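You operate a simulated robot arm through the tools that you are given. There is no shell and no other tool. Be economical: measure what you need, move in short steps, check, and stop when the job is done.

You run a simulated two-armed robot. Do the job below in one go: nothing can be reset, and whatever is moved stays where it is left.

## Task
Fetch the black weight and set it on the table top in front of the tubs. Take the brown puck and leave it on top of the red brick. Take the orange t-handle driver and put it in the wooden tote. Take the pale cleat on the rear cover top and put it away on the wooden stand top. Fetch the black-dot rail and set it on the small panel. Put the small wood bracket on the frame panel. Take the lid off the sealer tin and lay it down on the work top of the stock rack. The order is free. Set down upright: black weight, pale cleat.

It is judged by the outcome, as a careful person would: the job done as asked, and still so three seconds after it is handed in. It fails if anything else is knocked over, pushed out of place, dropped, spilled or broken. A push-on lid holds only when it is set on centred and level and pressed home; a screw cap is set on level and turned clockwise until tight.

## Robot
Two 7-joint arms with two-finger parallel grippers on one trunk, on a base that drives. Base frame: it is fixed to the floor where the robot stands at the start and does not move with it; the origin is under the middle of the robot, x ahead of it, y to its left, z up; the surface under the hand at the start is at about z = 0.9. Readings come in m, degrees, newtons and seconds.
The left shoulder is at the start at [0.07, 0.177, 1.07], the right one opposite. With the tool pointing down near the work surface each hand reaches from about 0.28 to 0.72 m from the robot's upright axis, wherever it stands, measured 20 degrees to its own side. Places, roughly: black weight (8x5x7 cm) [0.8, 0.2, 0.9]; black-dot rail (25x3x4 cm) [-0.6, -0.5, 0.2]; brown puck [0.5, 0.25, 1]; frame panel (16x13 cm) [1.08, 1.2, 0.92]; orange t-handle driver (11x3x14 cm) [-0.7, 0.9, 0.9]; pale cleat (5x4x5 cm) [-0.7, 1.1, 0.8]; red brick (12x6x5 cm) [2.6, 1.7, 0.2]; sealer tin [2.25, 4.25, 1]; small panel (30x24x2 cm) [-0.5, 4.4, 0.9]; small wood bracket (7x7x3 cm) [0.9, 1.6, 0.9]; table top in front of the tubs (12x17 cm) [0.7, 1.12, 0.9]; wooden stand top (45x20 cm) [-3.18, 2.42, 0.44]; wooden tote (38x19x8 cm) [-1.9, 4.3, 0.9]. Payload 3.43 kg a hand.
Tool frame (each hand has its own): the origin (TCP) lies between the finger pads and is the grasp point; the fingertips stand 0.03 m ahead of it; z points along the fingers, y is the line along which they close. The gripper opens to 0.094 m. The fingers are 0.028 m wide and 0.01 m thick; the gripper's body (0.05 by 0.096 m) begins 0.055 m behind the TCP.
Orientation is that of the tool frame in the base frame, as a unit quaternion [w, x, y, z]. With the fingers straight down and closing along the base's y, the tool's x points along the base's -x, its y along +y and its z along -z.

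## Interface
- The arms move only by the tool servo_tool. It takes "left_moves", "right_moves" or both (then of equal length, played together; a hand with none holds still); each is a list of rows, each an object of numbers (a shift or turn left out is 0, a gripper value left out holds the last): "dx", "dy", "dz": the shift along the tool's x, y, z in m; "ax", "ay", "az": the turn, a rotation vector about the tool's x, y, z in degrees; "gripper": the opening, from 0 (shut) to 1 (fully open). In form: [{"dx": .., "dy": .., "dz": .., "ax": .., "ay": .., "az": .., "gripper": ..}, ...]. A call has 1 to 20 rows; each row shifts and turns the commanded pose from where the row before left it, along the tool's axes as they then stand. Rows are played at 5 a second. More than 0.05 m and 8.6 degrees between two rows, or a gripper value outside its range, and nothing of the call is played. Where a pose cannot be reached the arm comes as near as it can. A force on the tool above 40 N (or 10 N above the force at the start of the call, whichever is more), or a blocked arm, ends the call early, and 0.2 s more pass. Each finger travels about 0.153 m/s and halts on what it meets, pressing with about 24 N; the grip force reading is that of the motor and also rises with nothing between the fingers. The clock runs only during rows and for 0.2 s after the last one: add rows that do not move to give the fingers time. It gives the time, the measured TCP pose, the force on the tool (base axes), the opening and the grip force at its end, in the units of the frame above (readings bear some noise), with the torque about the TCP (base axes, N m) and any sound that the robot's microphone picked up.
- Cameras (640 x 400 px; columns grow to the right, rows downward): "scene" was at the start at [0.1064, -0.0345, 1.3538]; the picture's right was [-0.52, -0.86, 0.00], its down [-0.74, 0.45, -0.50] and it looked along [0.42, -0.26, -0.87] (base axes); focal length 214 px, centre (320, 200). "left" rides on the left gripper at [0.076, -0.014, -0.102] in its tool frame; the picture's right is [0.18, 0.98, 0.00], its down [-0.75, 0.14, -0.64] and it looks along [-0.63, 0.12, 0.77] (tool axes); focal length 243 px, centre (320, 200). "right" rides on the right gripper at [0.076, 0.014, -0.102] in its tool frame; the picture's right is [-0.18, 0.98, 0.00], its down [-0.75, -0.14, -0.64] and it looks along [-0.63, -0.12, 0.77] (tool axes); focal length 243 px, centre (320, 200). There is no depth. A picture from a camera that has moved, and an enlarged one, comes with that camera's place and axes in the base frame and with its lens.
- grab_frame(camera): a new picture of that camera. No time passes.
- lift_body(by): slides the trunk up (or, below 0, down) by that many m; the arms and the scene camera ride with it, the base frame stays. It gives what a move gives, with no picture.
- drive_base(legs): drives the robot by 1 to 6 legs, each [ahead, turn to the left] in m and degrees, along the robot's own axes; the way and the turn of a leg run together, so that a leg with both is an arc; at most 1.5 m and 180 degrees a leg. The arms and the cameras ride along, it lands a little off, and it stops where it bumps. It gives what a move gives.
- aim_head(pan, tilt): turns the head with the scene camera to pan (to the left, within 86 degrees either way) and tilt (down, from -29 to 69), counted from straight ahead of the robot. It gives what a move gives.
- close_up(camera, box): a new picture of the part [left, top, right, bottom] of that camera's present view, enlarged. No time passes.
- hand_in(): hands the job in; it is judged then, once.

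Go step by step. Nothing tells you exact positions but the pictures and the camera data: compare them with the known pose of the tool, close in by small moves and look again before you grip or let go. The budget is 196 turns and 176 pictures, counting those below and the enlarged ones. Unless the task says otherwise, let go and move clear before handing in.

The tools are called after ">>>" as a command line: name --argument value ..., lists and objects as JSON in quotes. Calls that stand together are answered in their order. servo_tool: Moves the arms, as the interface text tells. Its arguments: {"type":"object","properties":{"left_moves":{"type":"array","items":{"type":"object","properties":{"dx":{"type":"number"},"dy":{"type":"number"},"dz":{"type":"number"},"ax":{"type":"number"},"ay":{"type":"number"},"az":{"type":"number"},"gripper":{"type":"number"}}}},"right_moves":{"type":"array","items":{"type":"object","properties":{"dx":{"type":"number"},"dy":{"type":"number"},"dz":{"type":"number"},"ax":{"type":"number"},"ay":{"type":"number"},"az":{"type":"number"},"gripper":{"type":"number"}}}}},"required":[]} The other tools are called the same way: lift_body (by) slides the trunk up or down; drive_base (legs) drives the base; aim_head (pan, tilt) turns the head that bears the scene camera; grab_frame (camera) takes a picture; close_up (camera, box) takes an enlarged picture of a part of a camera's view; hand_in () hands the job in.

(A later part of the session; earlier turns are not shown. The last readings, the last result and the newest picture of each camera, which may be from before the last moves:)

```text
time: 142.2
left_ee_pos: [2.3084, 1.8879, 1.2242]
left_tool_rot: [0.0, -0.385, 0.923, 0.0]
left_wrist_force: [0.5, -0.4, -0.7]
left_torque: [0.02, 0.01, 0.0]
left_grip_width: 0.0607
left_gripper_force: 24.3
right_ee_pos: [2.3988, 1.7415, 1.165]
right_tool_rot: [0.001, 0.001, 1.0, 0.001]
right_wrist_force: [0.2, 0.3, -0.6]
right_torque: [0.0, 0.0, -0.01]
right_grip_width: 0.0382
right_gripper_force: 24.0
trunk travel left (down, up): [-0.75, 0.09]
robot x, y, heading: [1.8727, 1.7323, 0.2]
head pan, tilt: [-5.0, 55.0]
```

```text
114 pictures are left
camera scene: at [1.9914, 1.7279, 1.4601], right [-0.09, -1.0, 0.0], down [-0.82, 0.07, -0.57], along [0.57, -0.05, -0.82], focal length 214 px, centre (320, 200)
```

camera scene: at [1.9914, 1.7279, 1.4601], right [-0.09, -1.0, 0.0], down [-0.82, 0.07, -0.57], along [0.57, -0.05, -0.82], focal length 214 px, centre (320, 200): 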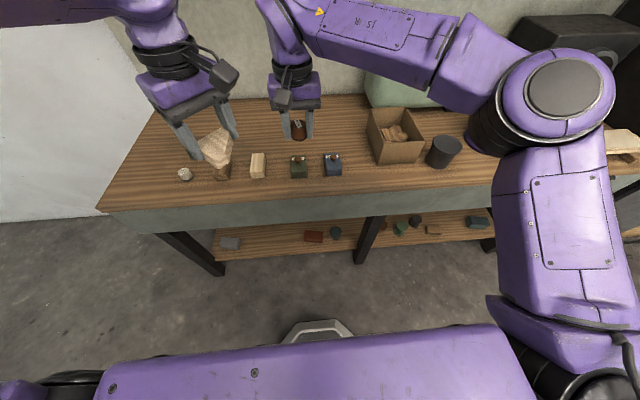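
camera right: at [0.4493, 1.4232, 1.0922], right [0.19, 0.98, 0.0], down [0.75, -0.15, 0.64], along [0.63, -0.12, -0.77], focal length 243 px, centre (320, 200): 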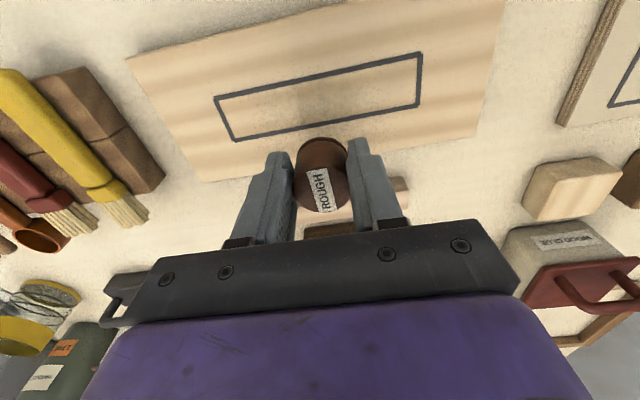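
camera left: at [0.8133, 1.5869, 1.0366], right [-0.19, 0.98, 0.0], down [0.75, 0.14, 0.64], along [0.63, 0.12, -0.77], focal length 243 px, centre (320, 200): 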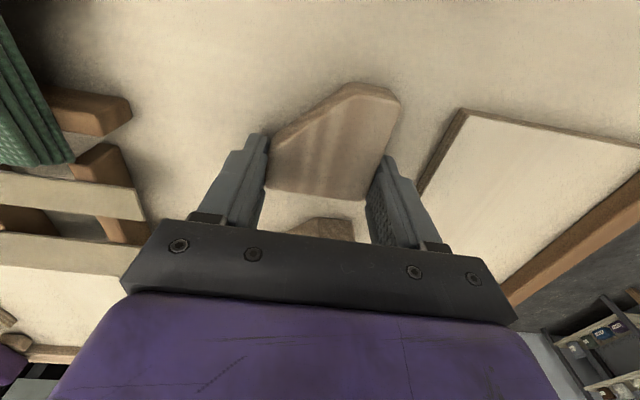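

The red brick is at about (2.565, 1.71) on the lower shelf. I'll back off so the hands clear the counter edge (x≈2.37), then lower the trunk.

>>> drive_base --legs '[[-0.12, 0]]'

>>> servo_tool --right_moves '[{"dx": 0.025}, {"dx": 0.025}, {}]'

>>> aim_head --pan 0 --tilt 50

>>> grab_frame --camera "scene"

```text
time: 143.5
left_ee_pos: [2.1896, 1.889, 1.2234]
left_tool_rot: [-0.001, -0.386, 0.923, 0.0]
left_wrist_force: [0.6, 0.1, -0.2]
left_torque: [-0.01, -0.02, 0.0]
left_grip_width: 0.0608
left_gripper_force: 24.4
right_ee_pos: [2.2775, 1.7405, 1.1641]
right_tool_rot: [0.0, 0.0, 1.0, 0.001]
right_wrist_force: [0.3, -0.8, 0.2]
right_torque: [0.02, -0.04, 0.0]
right_grip_width: 0.038
right_gripper_force: 24.3
trunk travel left (down, up): [-0.75, 0.09]
robot x, y, heading: [1.7475, 1.7344, -0.1]
head pan, tilt: [-5.0, 55.0]
```

```text
time: 144.3
left_ee_pos: [2.1889, 1.8875, 1.225]
left_tool_rot: [0.0, -0.385, 0.923, -0.001]
left_wrist_force: [0.1, 0.0, -0.6]
left_torque: [0.0, 0.0, 0.0]
left_grip_width: 0.0609
left_gripper_force: 23.8
right_ee_pos: [2.2273, 1.7414, 1.1652]
right_tool_rot: [0.001, 0.002, 1.0, 0.001]
right_wrist_force: [0.1, 0.2, -1.0]
right_torque: [0.0, 0.0, 0.01]
right_grip_width: 0.0383
right_gripper_force: 23.6
trunk travel left (down, up): [-0.75, 0.09]
robot x, y, heading: [1.7507, 1.736, 0.0]
head pan, tilt: [-5.0, 55.0]
```

```text
time: 144.9
left_ee_pos: [2.1887, 1.8887, 1.2248]
left_tool_rot: [-0.001, -0.386, 0.922, 0.0]
left_wrist_force: [0.0, -0.7, -0.7]
left_torque: [0.04, 0.0, 0.01]
left_grip_width: 0.0612
left_gripper_force: 23.6
right_ee_pos: [2.2272, 1.7409, 1.1651]
right_tool_rot: [0.0, 0.001, 1.0, 0.0]
right_wrist_force: [-0.1, 0.1, -0.9]
right_torque: [0.04, 0.0, -0.05]
right_grip_width: 0.0379
right_gripper_force: 24.2
trunk travel left (down, up): [-0.75, 0.09]
robot x, y, heading: [1.7554, 1.7304, 0.1]
head pan, tilt: [0.0, 50.0]
```

```text
113 pictures are left
camera scene: at [1.8764, 1.7342, 1.4666], right [0.0, -1.0, 0.0], down [-0.77, 0.0, -0.64], along [0.64, 0.0, -0.77], focal length 214 px, centre (320, 200)
```

scene: 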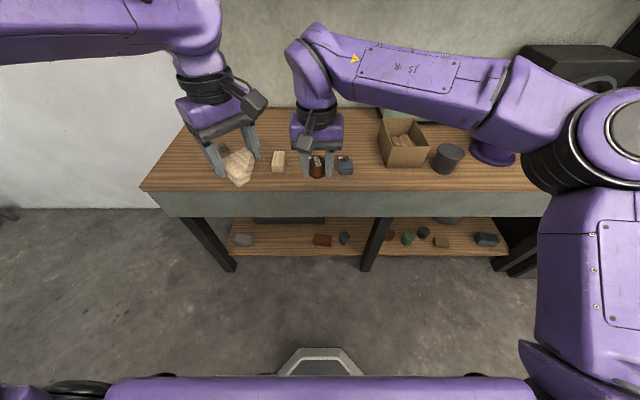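

Hands are clear of the counter edge. Lower the trunk by 0.6.

>>> lift_body --by -0.6

>>> aim_head --pan -5 --tilt 35

>>> grab_frame --camera "scene"

>>> grab_frame --camera "right"

```text
refused: -0.6 is not a number from -0.4 to 0.4
```

```text
time: 145.7
left_ee_pos: [2.1889, 1.8887, 1.225]
left_tool_rot: [0.0, -0.386, 0.923, 0.0]
left_wrist_force: [-0.5, 0.8, 0.1]
left_torque: [0.02, 0.0, 0.01]
left_grip_width: 0.0608
left_gripper_force: 24.2
right_ee_pos: [2.2271, 1.7416, 1.1656]
right_tool_rot: [0.001, 0.001, 1.0, 0.001]
right_wrist_force: [-0.1, -0.3, -0.7]
right_torque: [0.01, -0.01, 0.02]
right_grip_width: 0.0381
right_gripper_force: 24.1
trunk travel left (down, up): [-0.75, 0.09]
robot x, y, heading: [1.7511, 1.7332, -0.0]
head pan, tilt: [-5.0, 35.0]
```

```text
112 pictures are left
camera scene: at [1.8869, 1.7264, 1.4883], right [-0.09, -1.0, 0.0], down [-0.57, 0.05, -0.82], along [0.82, -0.07, -0.57], focal length 214 px, centre (320, 200)
```

scene: 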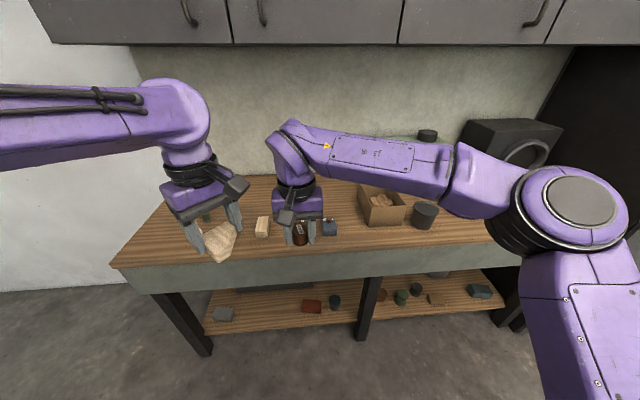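

```text
111 pictures are left
camera right: at [2.1501, 1.7544, 1.2674], right [0.19, 0.98, 0.0], down [0.75, -0.14, 0.64], along [0.63, -0.12, -0.77], focal length 243 px, centre (320, 200)
```

right: 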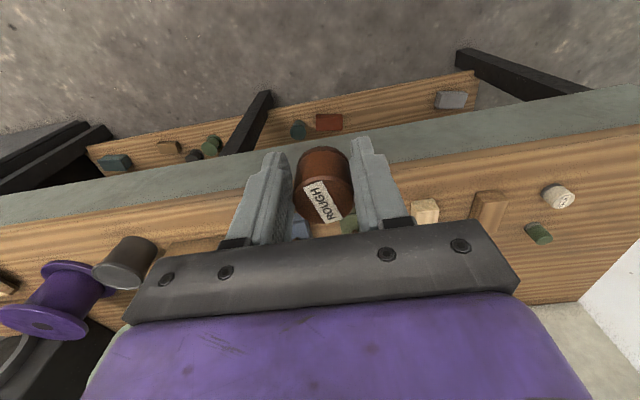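

Lower in two steps.

>>> lift_body --by -0.4

>>> lift_body --by -0.3

>>> grab_frame --camera "scene"

>>> grab_frame --camera "right"

```text
time: 149.5
left_ee_pos: [2.1884, 1.8885, 0.8256]
left_tool_rot: [0.001, -0.386, 0.923, 0.0]
left_wrist_force: [0.1, -0.1, 0.1]
left_torque: [0.0, -0.01, 0.0]
left_grip_width: 0.0609
left_gripper_force: 24.0
right_ee_pos: [2.2265, 1.7407, 0.7651]
right_tool_rot: [0.002, 0.0, 1.0, 0.001]
right_wrist_force: [-0.2, -0.6, -0.4]
right_torque: [0.05, 0.03, 0.0]
right_grip_width: 0.0379
right_gripper_force: 24.1
trunk travel left (down, up): [-0.35, 0.49]
robot x, y, heading: [1.7481, 1.7328, 0.0]
head pan, tilt: [-5.0, 35.0]
```

```text
time: 152.5
left_ee_pos: [2.1894, 1.8867, 0.5243]
left_tool_rot: [0.0, -0.387, 0.922, 0.0]
left_wrist_force: [0.0, -0.2, -0.3]
left_torque: [-0.02, 0.0, 0.01]
left_grip_width: 0.0607
left_gripper_force: 23.8
right_ee_pos: [2.2269, 1.7414, 0.4652]
right_tool_rot: [0.001, 0.0, 1.0, 0.001]
right_wrist_force: [-0.1, 0.0, -0.3]
right_torque: [0.01, 0.05, -0.01]
right_grip_width: 0.0381
right_gripper_force: 24.0
trunk travel left (down, up): [-0.05, 0.79]
robot x, y, heading: [1.7478, 1.7303, 0.2]
head pan, tilt: [-5.0, 35.0]
```

```text
110 pictures are left
camera scene: at [1.8868, 1.7263, 0.7884], right [-0.09, -1.0, 0.0], down [-0.57, 0.05, -0.82], along [0.82, -0.07, -0.57], focal length 214 px, centre (320, 200)
```

scene: 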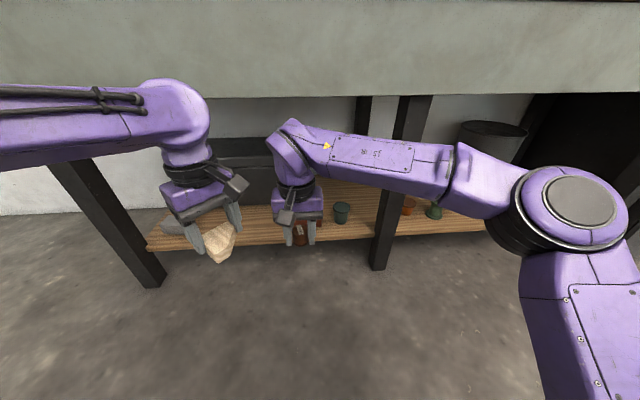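

```text
109 pictures are left
camera right: at [2.1499, 1.7544, 0.5675], right [0.19, 0.98, 0.0], down [0.75, -0.14, 0.64], along [0.63, -0.12, -0.77], focal length 243 px, centre (320, 200)
```

right: 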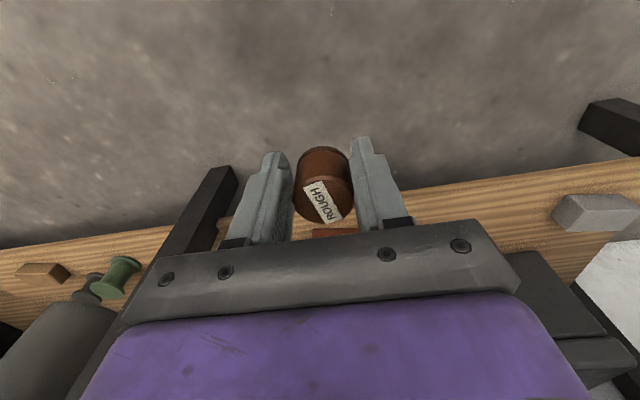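

Apron underside is at z≈0.71. I'll draw the left hand back, lower the right hand, then drive forward under the counter.

>>> servo_tool --left_moves '[{"dx": 0.03, "dy": 0.03}, {"dx": 0.03, "dy": 0.03}, {}, {}]' --right_moves '[{"dz": 0.04}, {"dz": 0.04}, {}, {}]'

>>> drive_base --legs '[[0.16, 0]]'

>>> grab_frame --camera "right"

>>> grab_frame --camera "scene"

```text
time: 153.5
left_ee_pos: [2.1039, 1.8882, 0.5246]
left_tool_rot: [0.0, -0.386, 0.922, 0.0]
left_wrist_force: [0.4, 0.3, -1.1]
left_torque: [0.02, 0.01, 0.01]
left_grip_width: 0.0609
left_gripper_force: 23.6
right_ee_pos: [2.2266, 1.7396, 0.3851]
right_tool_rot: [0.0, 0.001, 1.0, 0.001]
right_wrist_force: [-0.6, 0.4, -0.3]
right_torque: [0.01, -0.03, -0.04]
right_grip_width: 0.0383
right_gripper_force: 24.4
trunk travel left (down, up): [-0.05, 0.79]
robot x, y, heading: [1.7493, 1.7344, 0.4]
head pan, tilt: [-5.0, 35.0]
```

```text
time: 154.9
left_ee_pos: [2.2639, 1.8888, 0.5241]
left_tool_rot: [0.0, -0.387, 0.922, 0.0]
left_wrist_force: [-1.0, -0.7, -0.8]
left_torque: [-0.01, -0.01, 0.02]
left_grip_width: 0.0609
left_gripper_force: 24.3
right_ee_pos: [2.3868, 1.7415, 0.3859]
right_tool_rot: [0.002, 0.0, 1.0, 0.001]
right_wrist_force: [0.3, -0.1, -1.1]
right_torque: [-0.03, 0.0, 0.02]
right_grip_width: 0.0379
right_gripper_force: 23.8
trunk travel left (down, up): [-0.05, 0.79]
robot x, y, heading: [1.9067, 1.7368, -0.0]
head pan, tilt: [-5.0, 35.0]
```

```text
108 pictures are left
camera right: at [2.3097, 1.7548, 0.4878], right [0.18, 0.98, 0.0], down [0.75, -0.14, 0.64], along [0.63, -0.12, -0.77], focal length 243 px, centre (320, 200)
```

right: 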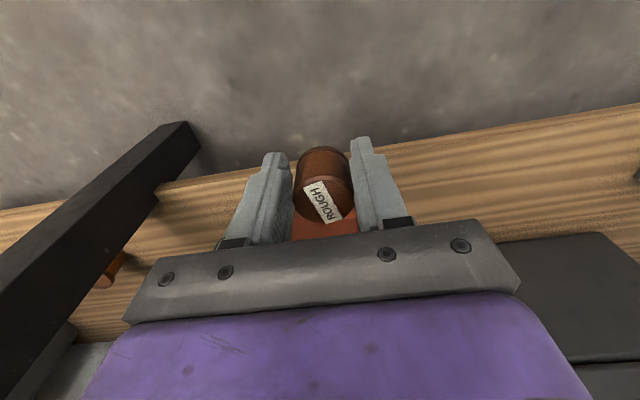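

```text
107 pictures are left
camera scene: at [2.0461, 1.7269, 0.7884], right [-0.08, -1.0, 0.0], down [-0.57, 0.05, -0.82], along [0.82, -0.07, -0.57], focal length 214 px, centre (320, 200)
```

scene: 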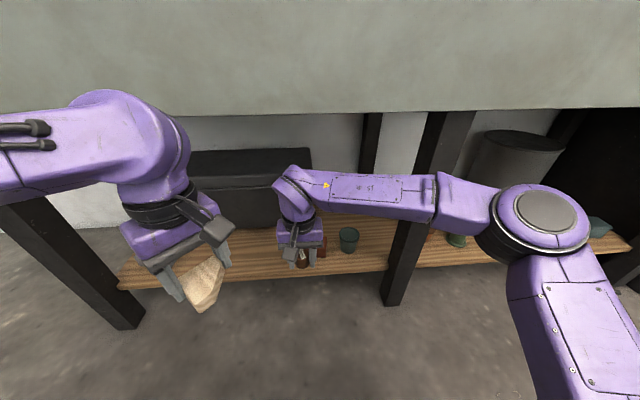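

The post is at y≈1.40, clear of the hand. I'll zoom to see the brick's exact place relative to the puck.

>>> close_up --camera "scene" --box '[256, 210, 368, 280]'

>>> close_up --camera "right" --box '[240, 120, 400, 240]'

```text
5.71 times, centred on (312, 245) of scene
camera zoom: at [2.0461, 1.7269, 0.7884], right [-0.08, -1.0, 0.0], down [-0.57, 0.05, -0.82], along [0.82, -0.07, -0.57], focal length 1226 px, centre (366, -57)
```

zoom: 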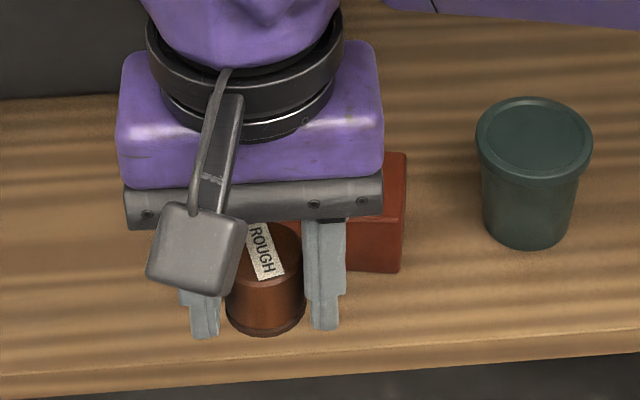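

```text
3.33 times, centred on (320, 180) of right
camera zoom: at [2.3097, 1.7548, 0.4878], right [0.18, 0.98, 0.0], down [0.75, -0.14, 0.64], along [0.63, -0.12, -0.77], focal length 809 px, centre (320, 267)
```

zoom: 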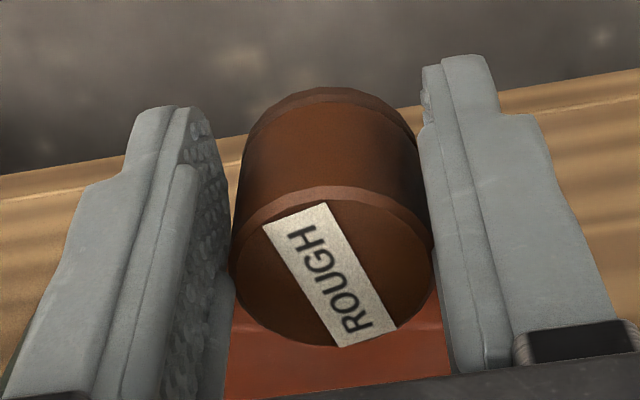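

Brick centre ≈ (2.557, 1.72), top z≈0.26. Move the left hand further back and down, drive 7 cm, then extend the right hand above the brick.

>>> servo_tool --left_moves '[{"dx": 0.025, "dy": 0.025}, {"dx": 0.02, "dy": 0.02}, {"dz": 0.04}, {"dz": 0.04}, {}]'

>>> drive_base --legs '[[0.07, 0]]'

>>> servo_tool --right_moves '[{"dx": -0.035, "dy": -0.01}, {"dx": -0.035, "dy": -0.01}, {"dx": -0.03}, {}]'

>>> grab_frame --camera "right"

>>> close_up --camera "scene" --box '[232, 160, 392, 260]'

```text
time: 156.1
left_ee_pos: [2.2, 1.8885, 0.4442]
left_tool_rot: [0.0, -0.387, 0.922, 0.0]
left_wrist_force: [-0.3, 0.7, -0.4]
left_torque: [0.02, 0.01, -0.01]
left_grip_width: 0.0608
left_gripper_force: 23.9
right_ee_pos: [2.3861, 1.7415, 0.3856]
right_tool_rot: [0.0, 0.001, 1.0, 0.0]
right_wrist_force: [-0.2, -0.1, -0.4]
right_torque: [-0.01, 0.03, 0.0]
right_grip_width: 0.0379
right_gripper_force: 24.2
trunk travel left (down, up): [-0.05, 0.79]
robot x, y, heading: [1.913, 1.7315, -0.1]
head pan, tilt: [-5.0, 35.0]
```

```text
time: 157.2
left_ee_pos: [2.2707, 1.8878, 0.4441]
left_tool_rot: [0.0, -0.387, 0.922, -0.001]
left_wrist_force: [0.2, 0.3, -0.5]
left_torque: [0.0, -0.03, 0.01]
left_grip_width: 0.0608
left_gripper_force: 23.9
right_ee_pos: [2.4575, 1.7412, 0.3858]
right_tool_rot: [0.002, 0.0, 1.0, 0.0]
right_wrist_force: [0.2, 0.3, -1.1]
right_torque: [-0.01, -0.01, -0.03]
right_grip_width: 0.0379
right_gripper_force: 23.8
trunk travel left (down, up): [-0.05, 0.79]
robot x, y, heading: [1.9787, 1.7336, 0.1]
head pan, tilt: [-5.0, 35.0]
```

```text
time: 158.2
left_ee_pos: [2.2703, 1.8886, 0.4436]
left_tool_rot: [0.0, -0.386, 0.922, 0.0]
left_wrist_force: [-0.8, -0.5, -0.4]
left_torque: [0.01, 0.03, 0.02]
left_grip_width: 0.0611
left_gripper_force: 24.2
right_ee_pos: [2.5571, 1.7212, 0.3858]
right_tool_rot: [0.001, 0.0, 1.0, 0.002]
right_wrist_force: [-0.8, -0.6, -0.1]
right_torque: [0.04, -0.02, 0.01]
right_grip_width: 0.0381
right_gripper_force: 23.8
trunk travel left (down, up): [-0.05, 0.79]
robot x, y, heading: [1.9807, 1.7335, 0.3]
head pan, tilt: [-5.0, 35.0]
```

```text
104 pictures are left
camera right: at [2.4799, 1.7349, 0.4877], right [0.18, 0.98, 0.0], down [0.75, -0.14, 0.64], along [0.63, -0.12, -0.77], focal length 243 px, centre (320, 200)
```

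right: 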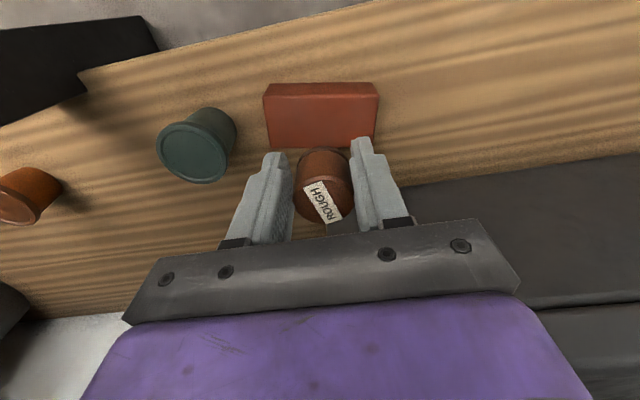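

```text
4.00 times, centred on (312, 210) of scene
camera zoom: at [2.1168, 1.727, 0.7884], right [-0.08, -1.0, 0.0], down [-0.57, 0.05, -0.82], along [0.82, -0.07, -0.57], focal length 858 px, centre (352, 160)
```

zoom: 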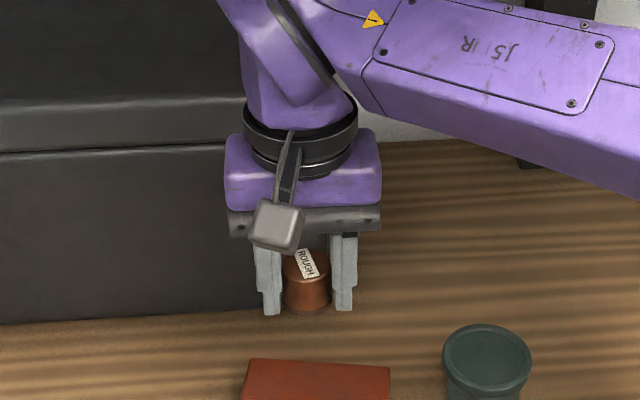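

Now the brick is well seen: centre about (2.570, 1.718), top z≈0.26. Shift 13 mm and lower partway.

>>> servo_tool --right_moves '[{"dx": -0.013, "dy": -0.002}, {"dz": 0.03}, {"dz": 0.025}, {}]'

>>> close_up --camera "right" --box '[220, 70, 420, 240]'

>>> close_up --camera "scene" --box '[232, 180, 392, 280]'

```text
time: 159.2
left_ee_pos: [2.2707, 1.8873, 0.444]
left_tool_rot: [0.0, -0.387, 0.922, 0.0]
left_wrist_force: [-0.3, -0.6, -1.0]
left_torque: [0.01, 0.0, 0.04]
left_grip_width: 0.061
left_gripper_force: 23.8
right_ee_pos: [2.5691, 1.7182, 0.33]
right_tool_rot: [0.001, -0.001, 1.0, 0.001]
right_wrist_force: [-0.5, 0.7, -1.0]
right_torque: [-0.01, -0.01, 0.0]
right_grip_width: 0.038
right_gripper_force: 24.1
trunk travel left (down, up): [-0.05, 0.79]
robot x, y, heading: [1.9788, 1.734, 0.2]
head pan, tilt: [-5.0, 35.0]
```

```text
2.35 times, centred on (320, 155) of right
camera zoom: at [2.4929, 1.7326, 0.4323], right [0.18, 0.98, 0.0], down [0.75, -0.14, 0.64], along [0.63, -0.12, -0.77], focal length 571 px, centre (320, 306)
```

zoom: 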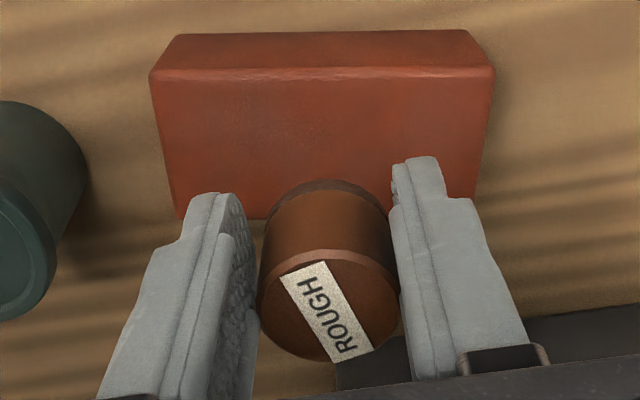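

```text
4.00 times, centred on (312, 230) of scene
camera zoom: at [2.1168, 1.727, 0.7884], right [-0.08, -1.0, 0.0], down [-0.57, 0.05, -0.82], along [0.82, -0.07, -0.57], focal length 858 px, centre (352, 80)
```

zoom: 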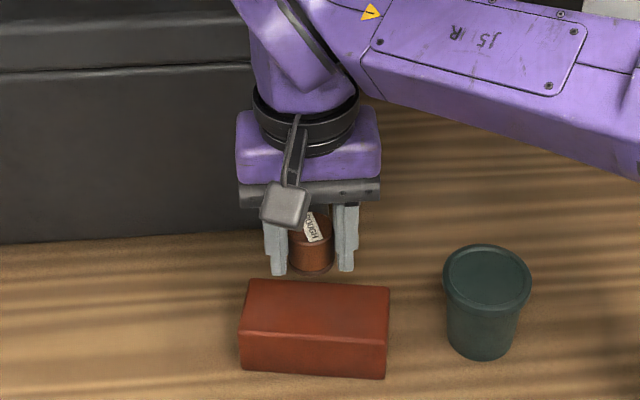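

Brick's true width implies its top is nearer z≈0.23 and centre ≈ (2.59, 1.72). Shift +2 cm in x, lower a bit, and look again.

>>> servo_tool --right_moves '[{"dx": -0.02, "dy": 0.002}, {"dz": 0.015}, {"dz": 0.01}, {}]'

>>> close_up --camera "right" --box '[220, 70, 420, 240]'

>>> close_up --camera "scene" --box '[272, 210, 352, 260]'

```text
time: 160.2
left_ee_pos: [2.2711, 1.8885, 0.4425]
left_tool_rot: [0.001, -0.387, 0.922, 0.0]
left_wrist_force: [-0.1, 0.1, -0.6]
left_torque: [-0.01, 0.01, -0.01]
left_grip_width: 0.0607
left_gripper_force: 24.2
right_ee_pos: [2.5899, 1.722, 0.3048]
right_tool_rot: [0.001, 0.0, 1.0, 0.001]
right_wrist_force: [0.1, -0.6, -0.3]
right_torque: [-0.03, -0.01, 0.0]
right_grip_width: 0.0382
right_gripper_force: 24.0
trunk travel left (down, up): [-0.05, 0.79]
robot x, y, heading: [1.9789, 1.7352, 0.0]
head pan, tilt: [-5.0, 35.0]
```

```text
2.35 times, centred on (320, 155) of right
camera zoom: at [2.513, 1.7346, 0.4079], right [0.18, 0.98, 0.0], down [0.75, -0.14, 0.64], along [0.63, -0.12, -0.77], focal length 571 px, centre (320, 306)
```

zoom: 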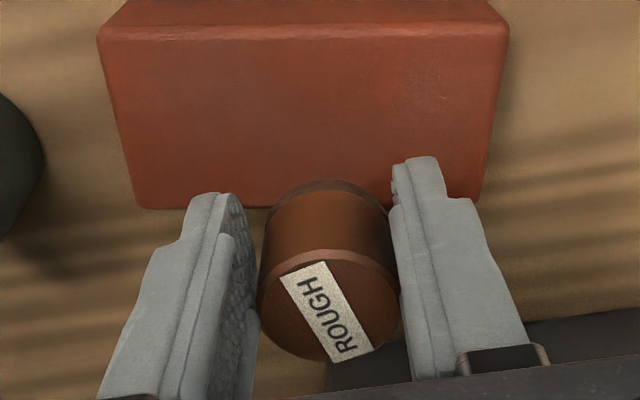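

```text
8.00 times, centred on (312, 235) of scene
camera zoom: at [2.1168, 1.727, 0.7884], right [-0.08, -1.0, 0.0], down [-0.57, 0.05, -0.82], along [0.82, -0.07, -0.57], focal length 1716 px, centre (384, -80)
```

zoom: 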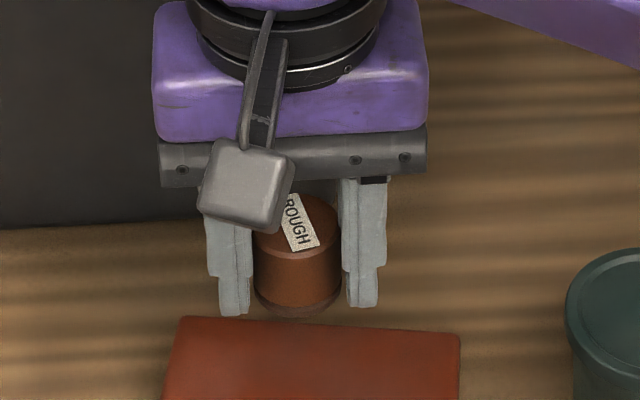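

Consistent: top z≈0.224, centre x≈2.587. Lower toward contact.

>>> servo_tool --right_moves '[{"dz": 0.015}, {"dz": 0.008}, {"dz": 0.004}, {"dz": 0.003}, {}]'

>>> close_up --camera "right" --box '[220, 70, 420, 240]'

>>> close_up --camera "scene" --box '[272, 220, 352, 270]'

```text
time: 161.3
left_ee_pos: [2.2704, 1.8887, 0.4434]
left_tool_rot: [0.001, -0.387, 0.922, 0.0]
left_wrist_force: [0.4, 0.7, -0.7]
left_torque: [-0.01, -0.01, 0.01]
left_grip_width: 0.0609
left_gripper_force: 24.1
right_ee_pos: [2.5901, 1.7205, 0.2764]
right_tool_rot: [0.001, 0.0, 1.0, 0.001]
right_wrist_force: [-0.8, -0.4, -0.6]
right_torque: [0.01, 0.01, 0.0]
right_grip_width: 0.038
right_gripper_force: 24.0
trunk travel left (down, up): [-0.05, 0.79]
robot x, y, heading: [1.9788, 1.7322, -0.0]
head pan, tilt: [-5.0, 35.0]
```

```text
2.35 times, centred on (320, 155) of right
camera zoom: at [2.5133, 1.7353, 0.3779], right [0.18, 0.98, 0.0], down [0.75, -0.14, 0.64], along [0.63, -0.12, -0.77], focal length 571 px, centre (320, 306)
```

zoom: 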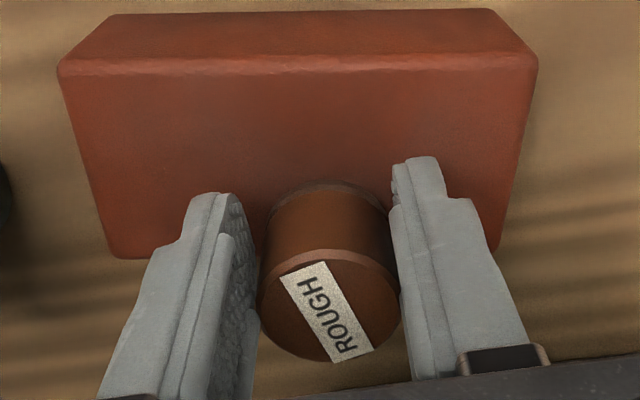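

```text
8.00 times, centred on (312, 245) of scene
camera zoom: at [2.1168, 1.727, 0.7884], right [-0.08, -1.0, 0.0], down [-0.57, 0.05, -0.82], along [0.82, -0.07, -0.57], focal length 1716 px, centre (384, -160)
```

zoom: 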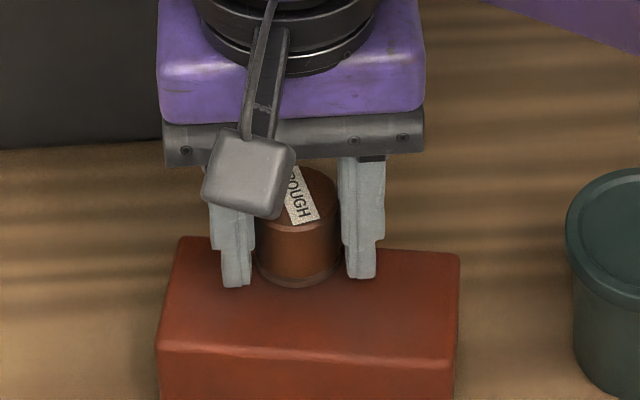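

Comparing both views the puck is ~2.4 cm too far back on the brick. Raise slightly, move −x 2.4 cm and look.

>>> servo_tool --right_moves '[{"dz": -0.01}, {"dx": 0.024}, {}]'

>>> close_up --camera "right" --box '[220, 70, 420, 240]'

>>> close_up --camera "scene" --box '[272, 220, 352, 270]'

```text
time: 162.2
left_ee_pos: [2.2714, 1.8882, 0.4429]
left_tool_rot: [0.0, -0.387, 0.922, 0.0]
left_wrist_force: [0.0, -0.1, 0.0]
left_torque: [0.01, 0.0, 0.0]
left_grip_width: 0.0611
left_gripper_force: 23.8
right_ee_pos: [2.5657, 1.7222, 0.285]
right_tool_rot: [0.0, 0.001, 1.0, 0.001]
right_wrist_force: [-0.1, -0.2, 0.0]
right_torque: [0.0, 0.02, 0.0]
right_grip_width: 0.0379
right_gripper_force: 23.7
trunk travel left (down, up): [-0.05, 0.79]
robot x, y, heading: [1.9785, 1.7353, 0.0]
head pan, tilt: [-5.0, 35.0]
```

```text
2.35 times, centred on (320, 155) of right
camera zoom: at [2.4893, 1.7349, 0.3879], right [0.18, 0.98, 0.0], down [0.75, -0.14, 0.64], along [0.63, -0.12, -0.77], focal length 571 px, centre (320, 306)
```

zoom: 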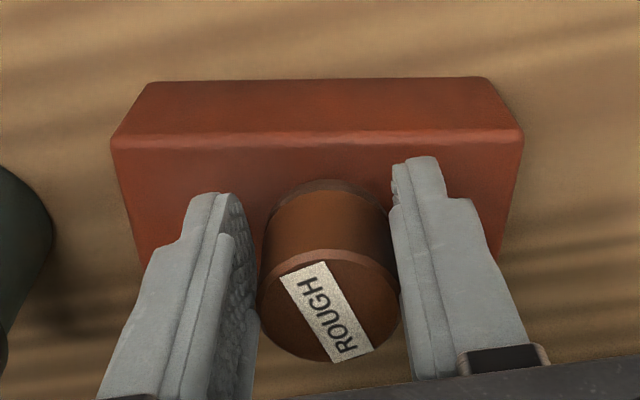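

```text
8.00 times, centred on (312, 245) of scene
camera zoom: at [2.1168, 1.727, 0.7884], right [-0.08, -1.0, 0.0], down [-0.57, 0.05, -0.82], along [0.82, -0.07, -0.57], focal length 1716 px, centre (384, -160)
```

zoom: 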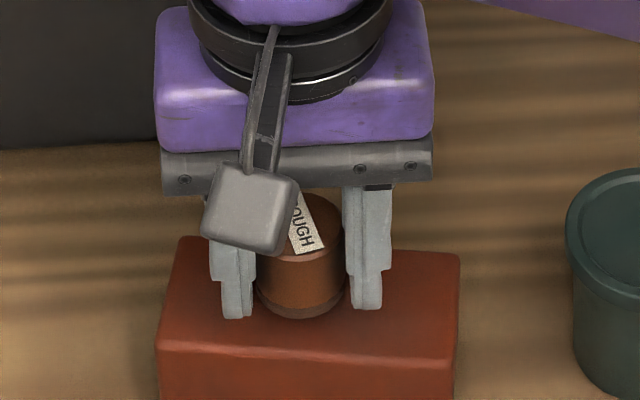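

Now well placed. Lower to contact.

>>> servo_tool --right_moves '[{"dz": 0.006}, {"dz": 0.003}, {"dz": 0.003}, {"dz": 0.002}, {}]'

>>> close_up --camera "scene" --box '[272, 220, 352, 270]'

```text
time: 163.3
left_ee_pos: [2.2703, 1.8888, 0.4445]
left_tool_rot: [0.0, -0.386, 0.923, -0.001]
left_wrist_force: [-0.1, 0.3, -0.4]
left_torque: [-0.02, -0.01, 0.02]
left_grip_width: 0.0608
left_gripper_force: 23.8
right_ee_pos: [2.5669, 1.7218, 0.2731]
right_tool_rot: [0.002, 0.0, 1.0, 0.002]
right_wrist_force: [0.6, 0.3, 8.0]
right_torque: [-0.05, -0.06, 0.04]
right_grip_width: 0.038
right_gripper_force: 23.4
trunk travel left (down, up): [-0.05, 0.79]
robot x, y, heading: [1.9791, 1.7351, 0.2]
head pan, tilt: [-5.0, 35.0]
```

```text
8.00 times, centred on (312, 245) of scene
camera zoom: at [2.1162, 1.727, 0.7886], right [-0.08, -1.0, 0.0], down [-0.57, 0.05, -0.82], along [0.82, -0.07, -0.57], focal length 1716 px, centre (384, -160)
```

zoom: 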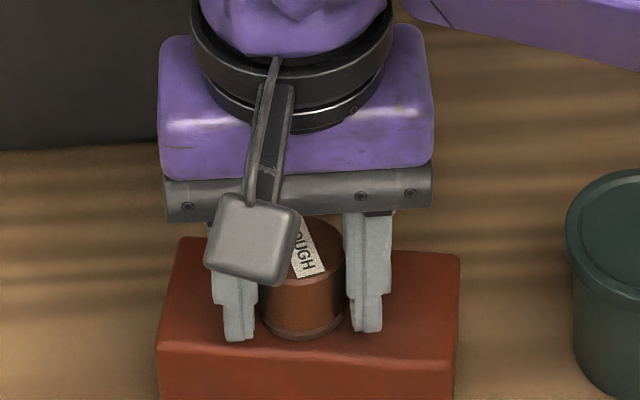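

Contact, centred. Release and rise.

>>> servo_tool --right_moves '[{"gripper": 0.55}, {"gripper": 0.75}, {}, {"dz": -0.03}, {"dz": -0.03}, {"dz": -0.03}, {"dx": 0.03}, {"dx": 0.04}, {"dx": 0.04}, {}]'

>>> close_up --camera "scene" --box '[232, 190, 392, 290]'

>>> drive_base --legs '[[-0.22, 0]]'

>>> close_up --camera "scene" --box '[240, 190, 400, 290]'

```text
time: 165.6
left_ee_pos: [2.2716, 1.8885, 0.443]
left_tool_rot: [0.0, -0.387, 0.922, 0.001]
left_wrist_force: [0.8, -0.4, -0.5]
left_torque: [0.02, -0.02, 0.03]
left_grip_width: 0.0608
left_gripper_force: 23.5
right_ee_pos: [2.4563, 1.7218, 0.3598]
right_tool_rot: [0.001, 0.0, 1.0, 0.001]
right_wrist_force: [-0.1, -0.3, 1.2]
right_torque: [0.04, 0.0, 0.01]
right_grip_width: 0.0708
right_gripper_force: 0.1
trunk travel left (down, up): [-0.05, 0.79]
robot x, y, heading: [1.9803, 1.7344, 0.1]
head pan, tilt: [-5.0, 35.0]
```

```text
4.00 times, centred on (312, 240) of scene
camera zoom: at [2.1167, 1.727, 0.7884], right [-0.08, -1.0, 0.0], down [-0.57, 0.05, -0.82], along [0.82, -0.07, -0.57], focal length 858 px, centre (352, 40)
```

zoom: 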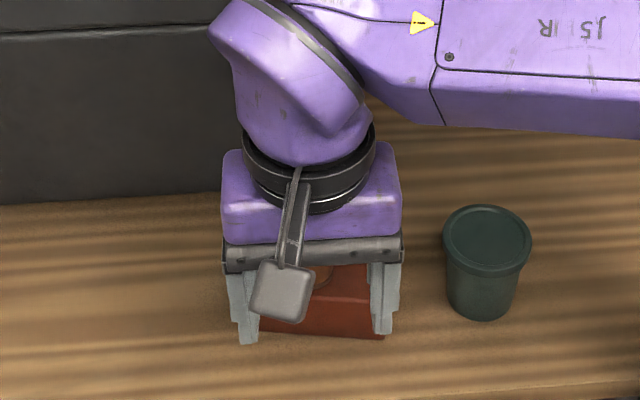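

```text
time: 167.2
left_ee_pos: [2.0511, 1.888, 0.4439]
left_tool_rot: [0.0, -0.387, 0.922, 0.0]
left_wrist_force: [0.0, -0.4, -0.7]
left_torque: [0.0, 0.01, 0.06]
left_grip_width: 0.0609
left_gripper_force: 24.2
right_ee_pos: [2.2367, 1.7208, 0.3606]
right_tool_rot: [0.0, 0.0, 1.0, 0.0]
right_wrist_force: [1.0, 0.2, 0.0]
right_torque: [-0.03, 0.02, 0.01]
right_grip_width: 0.0704
right_gripper_force: 0.1
trunk travel left (down, up): [-0.05, 0.79]
robot x, y, heading: [1.7612, 1.736, -0.3]
head pan, tilt: [-5.0, 35.0]
```

```text
4.00 times, centred on (320, 240) of scene
camera zoom: at [1.8972, 1.7265, 0.7884], right [-0.08, -1.0, 0.0], down [-0.57, 0.05, -0.82], along [0.82, -0.07, -0.57], focal length 858 px, centre (320, 40)
```

zoom: 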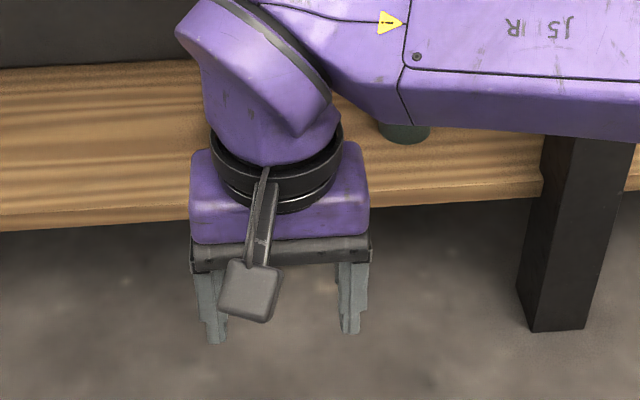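

Now raise the trunk; check the puck on the way with the right camera.

>>> lift_body --by 0.2

>>> close_up --camera "right" --box '[200, 80, 440, 250]'

>>> lift_body --by 0.4

>>> lift_body --by 0.1

>>> grab_frame --camera "scene"

```text
time: 169.4
left_ee_pos: [2.0509, 1.8872, 0.6429]
left_tool_rot: [0.0, -0.387, 0.922, 0.0]
left_wrist_force: [-0.3, -0.4, -0.6]
left_torque: [-0.01, 0.0, 0.02]
left_grip_width: 0.0607
left_gripper_force: 24.0
right_ee_pos: [2.2384, 1.7209, 0.5605]
right_tool_rot: [0.001, 0.001, 1.0, 0.001]
right_wrist_force: [-0.2, -1.0, 0.0]
right_torque: [-0.03, 0.01, -0.01]
right_grip_width: 0.0704
right_gripper_force: 0.1
trunk travel left (down, up): [-0.25, 0.59]
robot x, y, heading: [1.7553, 1.7361, -0.1]
head pan, tilt: [-5.0, 35.0]
```

```text
2.35 times, centred on (320, 165) of right
camera zoom: at [2.16, 1.7344, 0.6629], right [0.18, 0.98, 0.0], down [0.75, -0.14, 0.64], along [0.63, -0.12, -0.77], focal length 571 px, centre (320, 282)
```

zoom: 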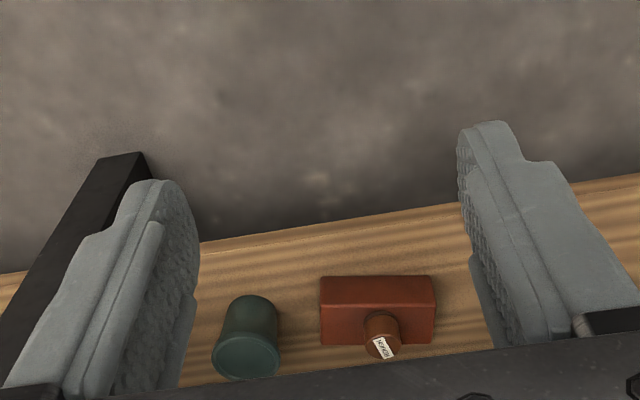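

```text
time: 173.2
left_ee_pos: [2.0523, 1.8877, 1.0436]
left_tool_rot: [0.0, -0.387, 0.922, 0.001]
left_wrist_force: [0.6, -0.8, -1.0]
left_torque: [-0.04, 0.01, 0.03]
left_grip_width: 0.0609
left_gripper_force: 24.6
right_ee_pos: [2.2381, 1.7205, 0.9602]
right_tool_rot: [0.001, -0.001, 1.0, 0.001]
right_wrist_force: [-0.7, 0.1, 0.2]
right_torque: [0.01, 0.01, -0.03]
right_grip_width: 0.0706
right_gripper_force: 0.1
trunk travel left (down, up): [-0.65, 0.19]
robot x, y, heading: [1.7634, 1.7316, -0.1]
head pan, tilt: [-5.0, 35.0]
```

```text
time: 174.6
left_ee_pos: [2.051, 1.888, 1.1441]
left_tool_rot: [0.0, -0.387, 0.922, 0.0]
left_wrist_force: [0.1, 0.0, 0.0]
left_torque: [0.02, -0.01, -0.01]
left_grip_width: 0.0609
left_gripper_force: 24.4
right_ee_pos: [2.2361, 1.7211, 1.0618]
right_tool_rot: [0.001, 0.001, 1.0, 0.001]
right_wrist_force: [0.4, -0.5, -0.2]
right_torque: [0.02, 0.01, 0.03]
right_grip_width: 0.0706
right_gripper_force: 0.0
trunk travel left (down, up): [-0.75, 0.09]
robot x, y, heading: [1.7612, 1.7328, 0.2]
head pan, tilt: [-5.0, 35.0]
```

```text
90 pictures are left
camera scene: at [1.8975, 1.7266, 1.4883], right [-0.08, -1.0, 0.0], down [-0.57, 0.05, -0.82], along [0.82, -0.07, -0.57], focal length 214 px, centre (320, 200)
```

scene: 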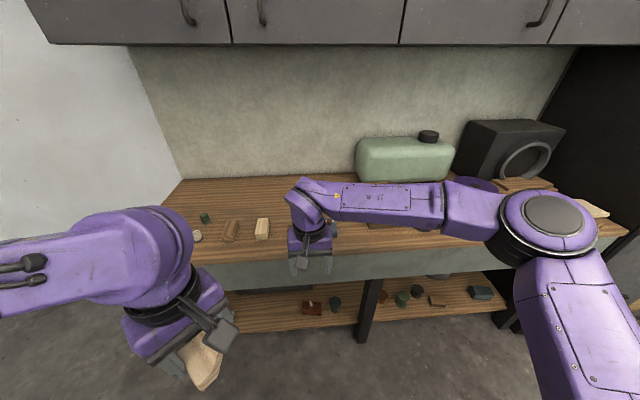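

Puck sits on the brick. Now raise both hands and turn to face the table's back side for the bracket.

>>> servo_tool --left_moves '[{"dz": -0.04}, {"dz": -0.04}, {}]' --right_moves '[{"dz": -0.05}, {"dz": -0.05}, {"dz": -0.03}]'

>>> drive_base --legs '[[0, -90], [0.38, 0], [0, -90]]'

>>> aim_head --pan 5 --tilt 50

>>> grab_frame --camera "scene"

```text
time: 175.4
left_ee_pos: [2.0497, 1.8882, 1.2227]
left_tool_rot: [0.0, -0.387, 0.922, -0.001]
left_wrist_force: [0.3, -0.6, -0.1]
left_torque: [-0.01, -0.01, -0.01]
left_grip_width: 0.0608
left_gripper_force: 23.8
right_ee_pos: [2.2369, 1.7212, 1.1903]
right_tool_rot: [0.0, 0.0, 1.0, 0.001]
right_wrist_force: [0.1, -0.6, 0.2]
right_torque: [0.0, 0.0, 0.01]
right_grip_width: 0.0704
right_gripper_force: 0.0
trunk travel left (down, up): [-0.75, 0.09]
robot x, y, heading: [1.7567, 1.7343, -0.1]
head pan, tilt: [-5.0, 35.0]
```

```text
time: 185.4
left_ee_pos: [1.4703, 1.2011, 1.2222]
left_tool_rot: [0.001, 0.922, 0.388, 0.0]
left_wrist_force: [0.0, 0.6, -0.6]
left_torque: [-0.03, 0.03, -0.02]
left_grip_width: 0.0607
left_gripper_force: 23.8
right_ee_pos: [1.2825, 1.3694, 1.1908]
right_tool_rot: [0.001, 1.0, 0.0, -0.001]
right_wrist_force: [0.3, -0.4, -1.0]
right_torque: [0.03, 0.03, -0.02]
right_grip_width: 0.0707
right_gripper_force: 0.1
trunk travel left (down, up): [-0.75, 0.09]
robot x, y, heading: [1.7604, 1.3594, -179.9]
head pan, tilt: [-5.0, 35.0]
```

```text
time: 186.2
left_ee_pos: [1.4703, 1.2015, 1.2225]
left_tool_rot: [0.0, 0.922, 0.387, 0.0]
left_wrist_force: [0.4, 0.2, 0.0]
left_torque: [-0.01, -0.03, -0.01]
left_grip_width: 0.0611
left_gripper_force: 24.4
right_ee_pos: [1.2832, 1.369, 1.1909]
right_tool_rot: [0.002, 1.0, 0.001, -0.001]
right_wrist_force: [1.2, 0.0, -0.1]
right_torque: [0.01, 0.01, -0.01]
right_grip_width: 0.0704
right_gripper_force: 0.1
trunk travel left (down, up): [-0.75, 0.09]
robot x, y, heading: [1.765, 1.3515, -179.8]
head pan, tilt: [5.0, 50.0]
```

```text
89 pictures are left
camera scene: at [1.633, 1.349, 1.4667], right [-0.09, 1.0, 0.0], down [0.76, 0.07, -0.64], along [-0.64, -0.06, -0.77], focal length 214 px, centre (320, 200)
```

scene: 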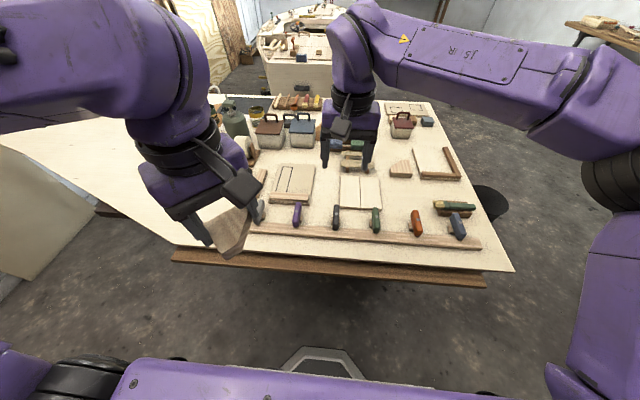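

The panel with the drawn frame is at left-centre. Zoom in to locate it.

>>> close_up --camera "scene" --box '[232, 140, 392, 240]'

```text
4.00 times, centred on (312, 190) of scene
camera zoom: at [1.633, 1.349, 1.4667], right [-0.09, 1.0, 0.0], down [0.76, 0.07, -0.64], along [-0.64, -0.06, -0.77], focal length 858 px, centre (352, 240)
```

zoom: 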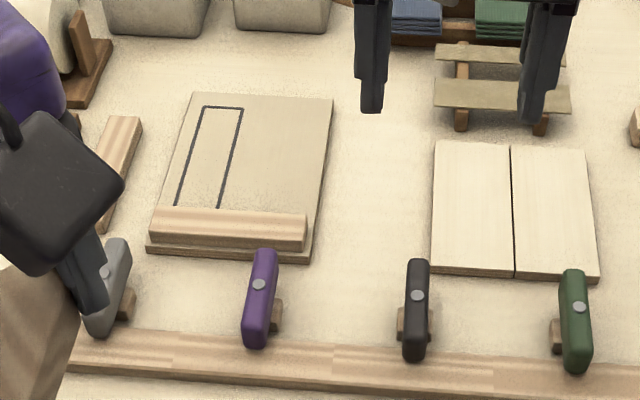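

Panel spans x 1.00–1.20, y 1.14–1.27, strip at its near edge. I'll drive 0.1 closer, align the bracket square, and bring it over about (1.07, 1.225).

>>> drive_base --legs '[[0.1, 0]]'

>>> servo_tool --left_moves '[{"az": 7.5}, {"az": 7.5}, {"az": 7.5}, {"az": 7.5}, {"az": 7.5}, {"az": 7.7}, {"dx": -0.04}, {"dx": -0.045}, {"dx": -0.045}, {"dx": -0.045}, {"dx": -0.045}, {"dx": -0.045}, {}]'

>>> grab_frame --camera "left"

```text
time: 187.3
left_ee_pos: [1.3712, 1.2014, 1.2237]
left_tool_rot: [-0.001, 0.922, 0.387, -0.001]
left_wrist_force: [1.0, 0.4, -0.2]
left_torque: [0.02, 0.0, -0.02]
left_grip_width: 0.061
left_gripper_force: 24.1
right_ee_pos: [1.1837, 1.3696, 1.1914]
right_tool_rot: [0.001, 1.0, 0.001, -0.002]
right_wrist_force: [0.4, -0.2, -1.4]
right_torque: [0.04, -0.02, 0.02]
right_grip_width: 0.0705
right_gripper_force: 0.1
trunk travel left (down, up): [-0.75, 0.09]
robot x, y, heading: [1.6611, 1.3592, -179.9]
head pan, tilt: [5.0, 50.0]
```

```text
time: 190.1
left_ee_pos: [1.1055, 1.2, 1.2229]
left_tool_rot: [0.0, 1.0, 0.002, -0.001]
left_wrist_force: [0.3, -0.1, -0.9]
left_torque: [-0.01, 0.07, -0.01]
left_grip_width: 0.0609
left_gripper_force: 23.6
right_ee_pos: [1.1832, 1.3686, 1.19]
right_tool_rot: [0.0, 1.0, 0.0, -0.001]
right_wrist_force: [0.5, -0.3, -0.9]
right_torque: [0.0, -0.01, 0.03]
right_grip_width: 0.0704
right_gripper_force: 0.1
trunk travel left (down, up): [-0.75, 0.09]
robot x, y, heading: [1.6581, 1.3544, -179.6]
head pan, tilt: [5.0, 50.0]
```

```text
87 pictures are left
camera left: at [1.1824, 1.2137, 1.3251], right [0.19, -0.98, 0.0], down [-0.75, -0.15, 0.64], along [-0.63, -0.12, -0.77], focal length 243 px, centre (320, 200)
```

left: 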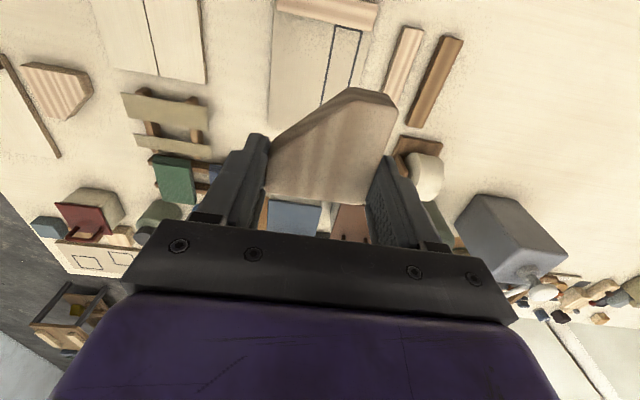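

Move to (1.052, 1.225) and descend to z≈1.02.

>>> servo_tool --left_moves '[{"dx": -0.03, "dy": -0.012}, {"dx": -0.023, "dy": -0.013}, {"dz": 0.05}, {"dz": 0.05}, {"dz": 0.05}, {"dz": 0.045}, {}]'

>>> grab_frame --camera "left"

>>> close_up --camera "scene" --box '[200, 120, 360, 220]'

```text
time: 191.7
left_ee_pos: [1.052, 1.2254, 1.0272]
left_tool_rot: [0.0, 1.0, 0.003, 0.0]
left_wrist_force: [-0.4, 0.1, -0.5]
left_torque: [-0.01, 0.03, -0.01]
left_grip_width: 0.061
left_gripper_force: 23.9
right_ee_pos: [1.1828, 1.3692, 1.1902]
right_tool_rot: [0.001, 1.0, 0.001, -0.001]
right_wrist_force: [-0.4, 0.3, 0.3]
right_torque: [0.0, -0.03, 0.0]
right_grip_width: 0.0708
right_gripper_force: 0.0
trunk travel left (down, up): [-0.75, 0.09]
robot x, y, heading: [1.6571, 1.3547, -179.7]
head pan, tilt: [5.0, 50.0]
```

```text
86 pictures are left
camera left: at [1.1288, 1.2401, 1.1293], right [0.19, -0.98, 0.0], down [-0.75, -0.15, 0.64], along [-0.63, -0.12, -0.77], focal length 243 px, centre (320, 200)
```

left: 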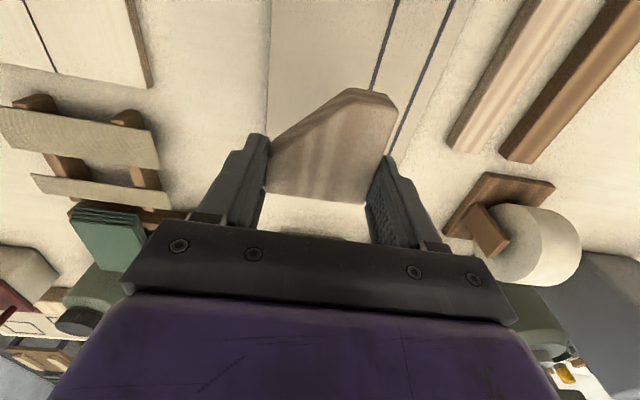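

```text
4.00 times, centred on (280, 170) of scene
camera zoom: at [1.5333, 1.3488, 1.4667], right [-0.09, 1.0, 0.0], down [0.76, 0.07, -0.64], along [-0.64, -0.06, -0.77], focal length 858 px, centre (480, 320)
```

zoom: 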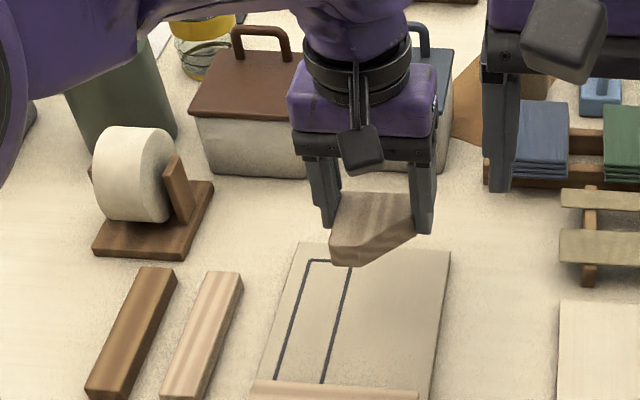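

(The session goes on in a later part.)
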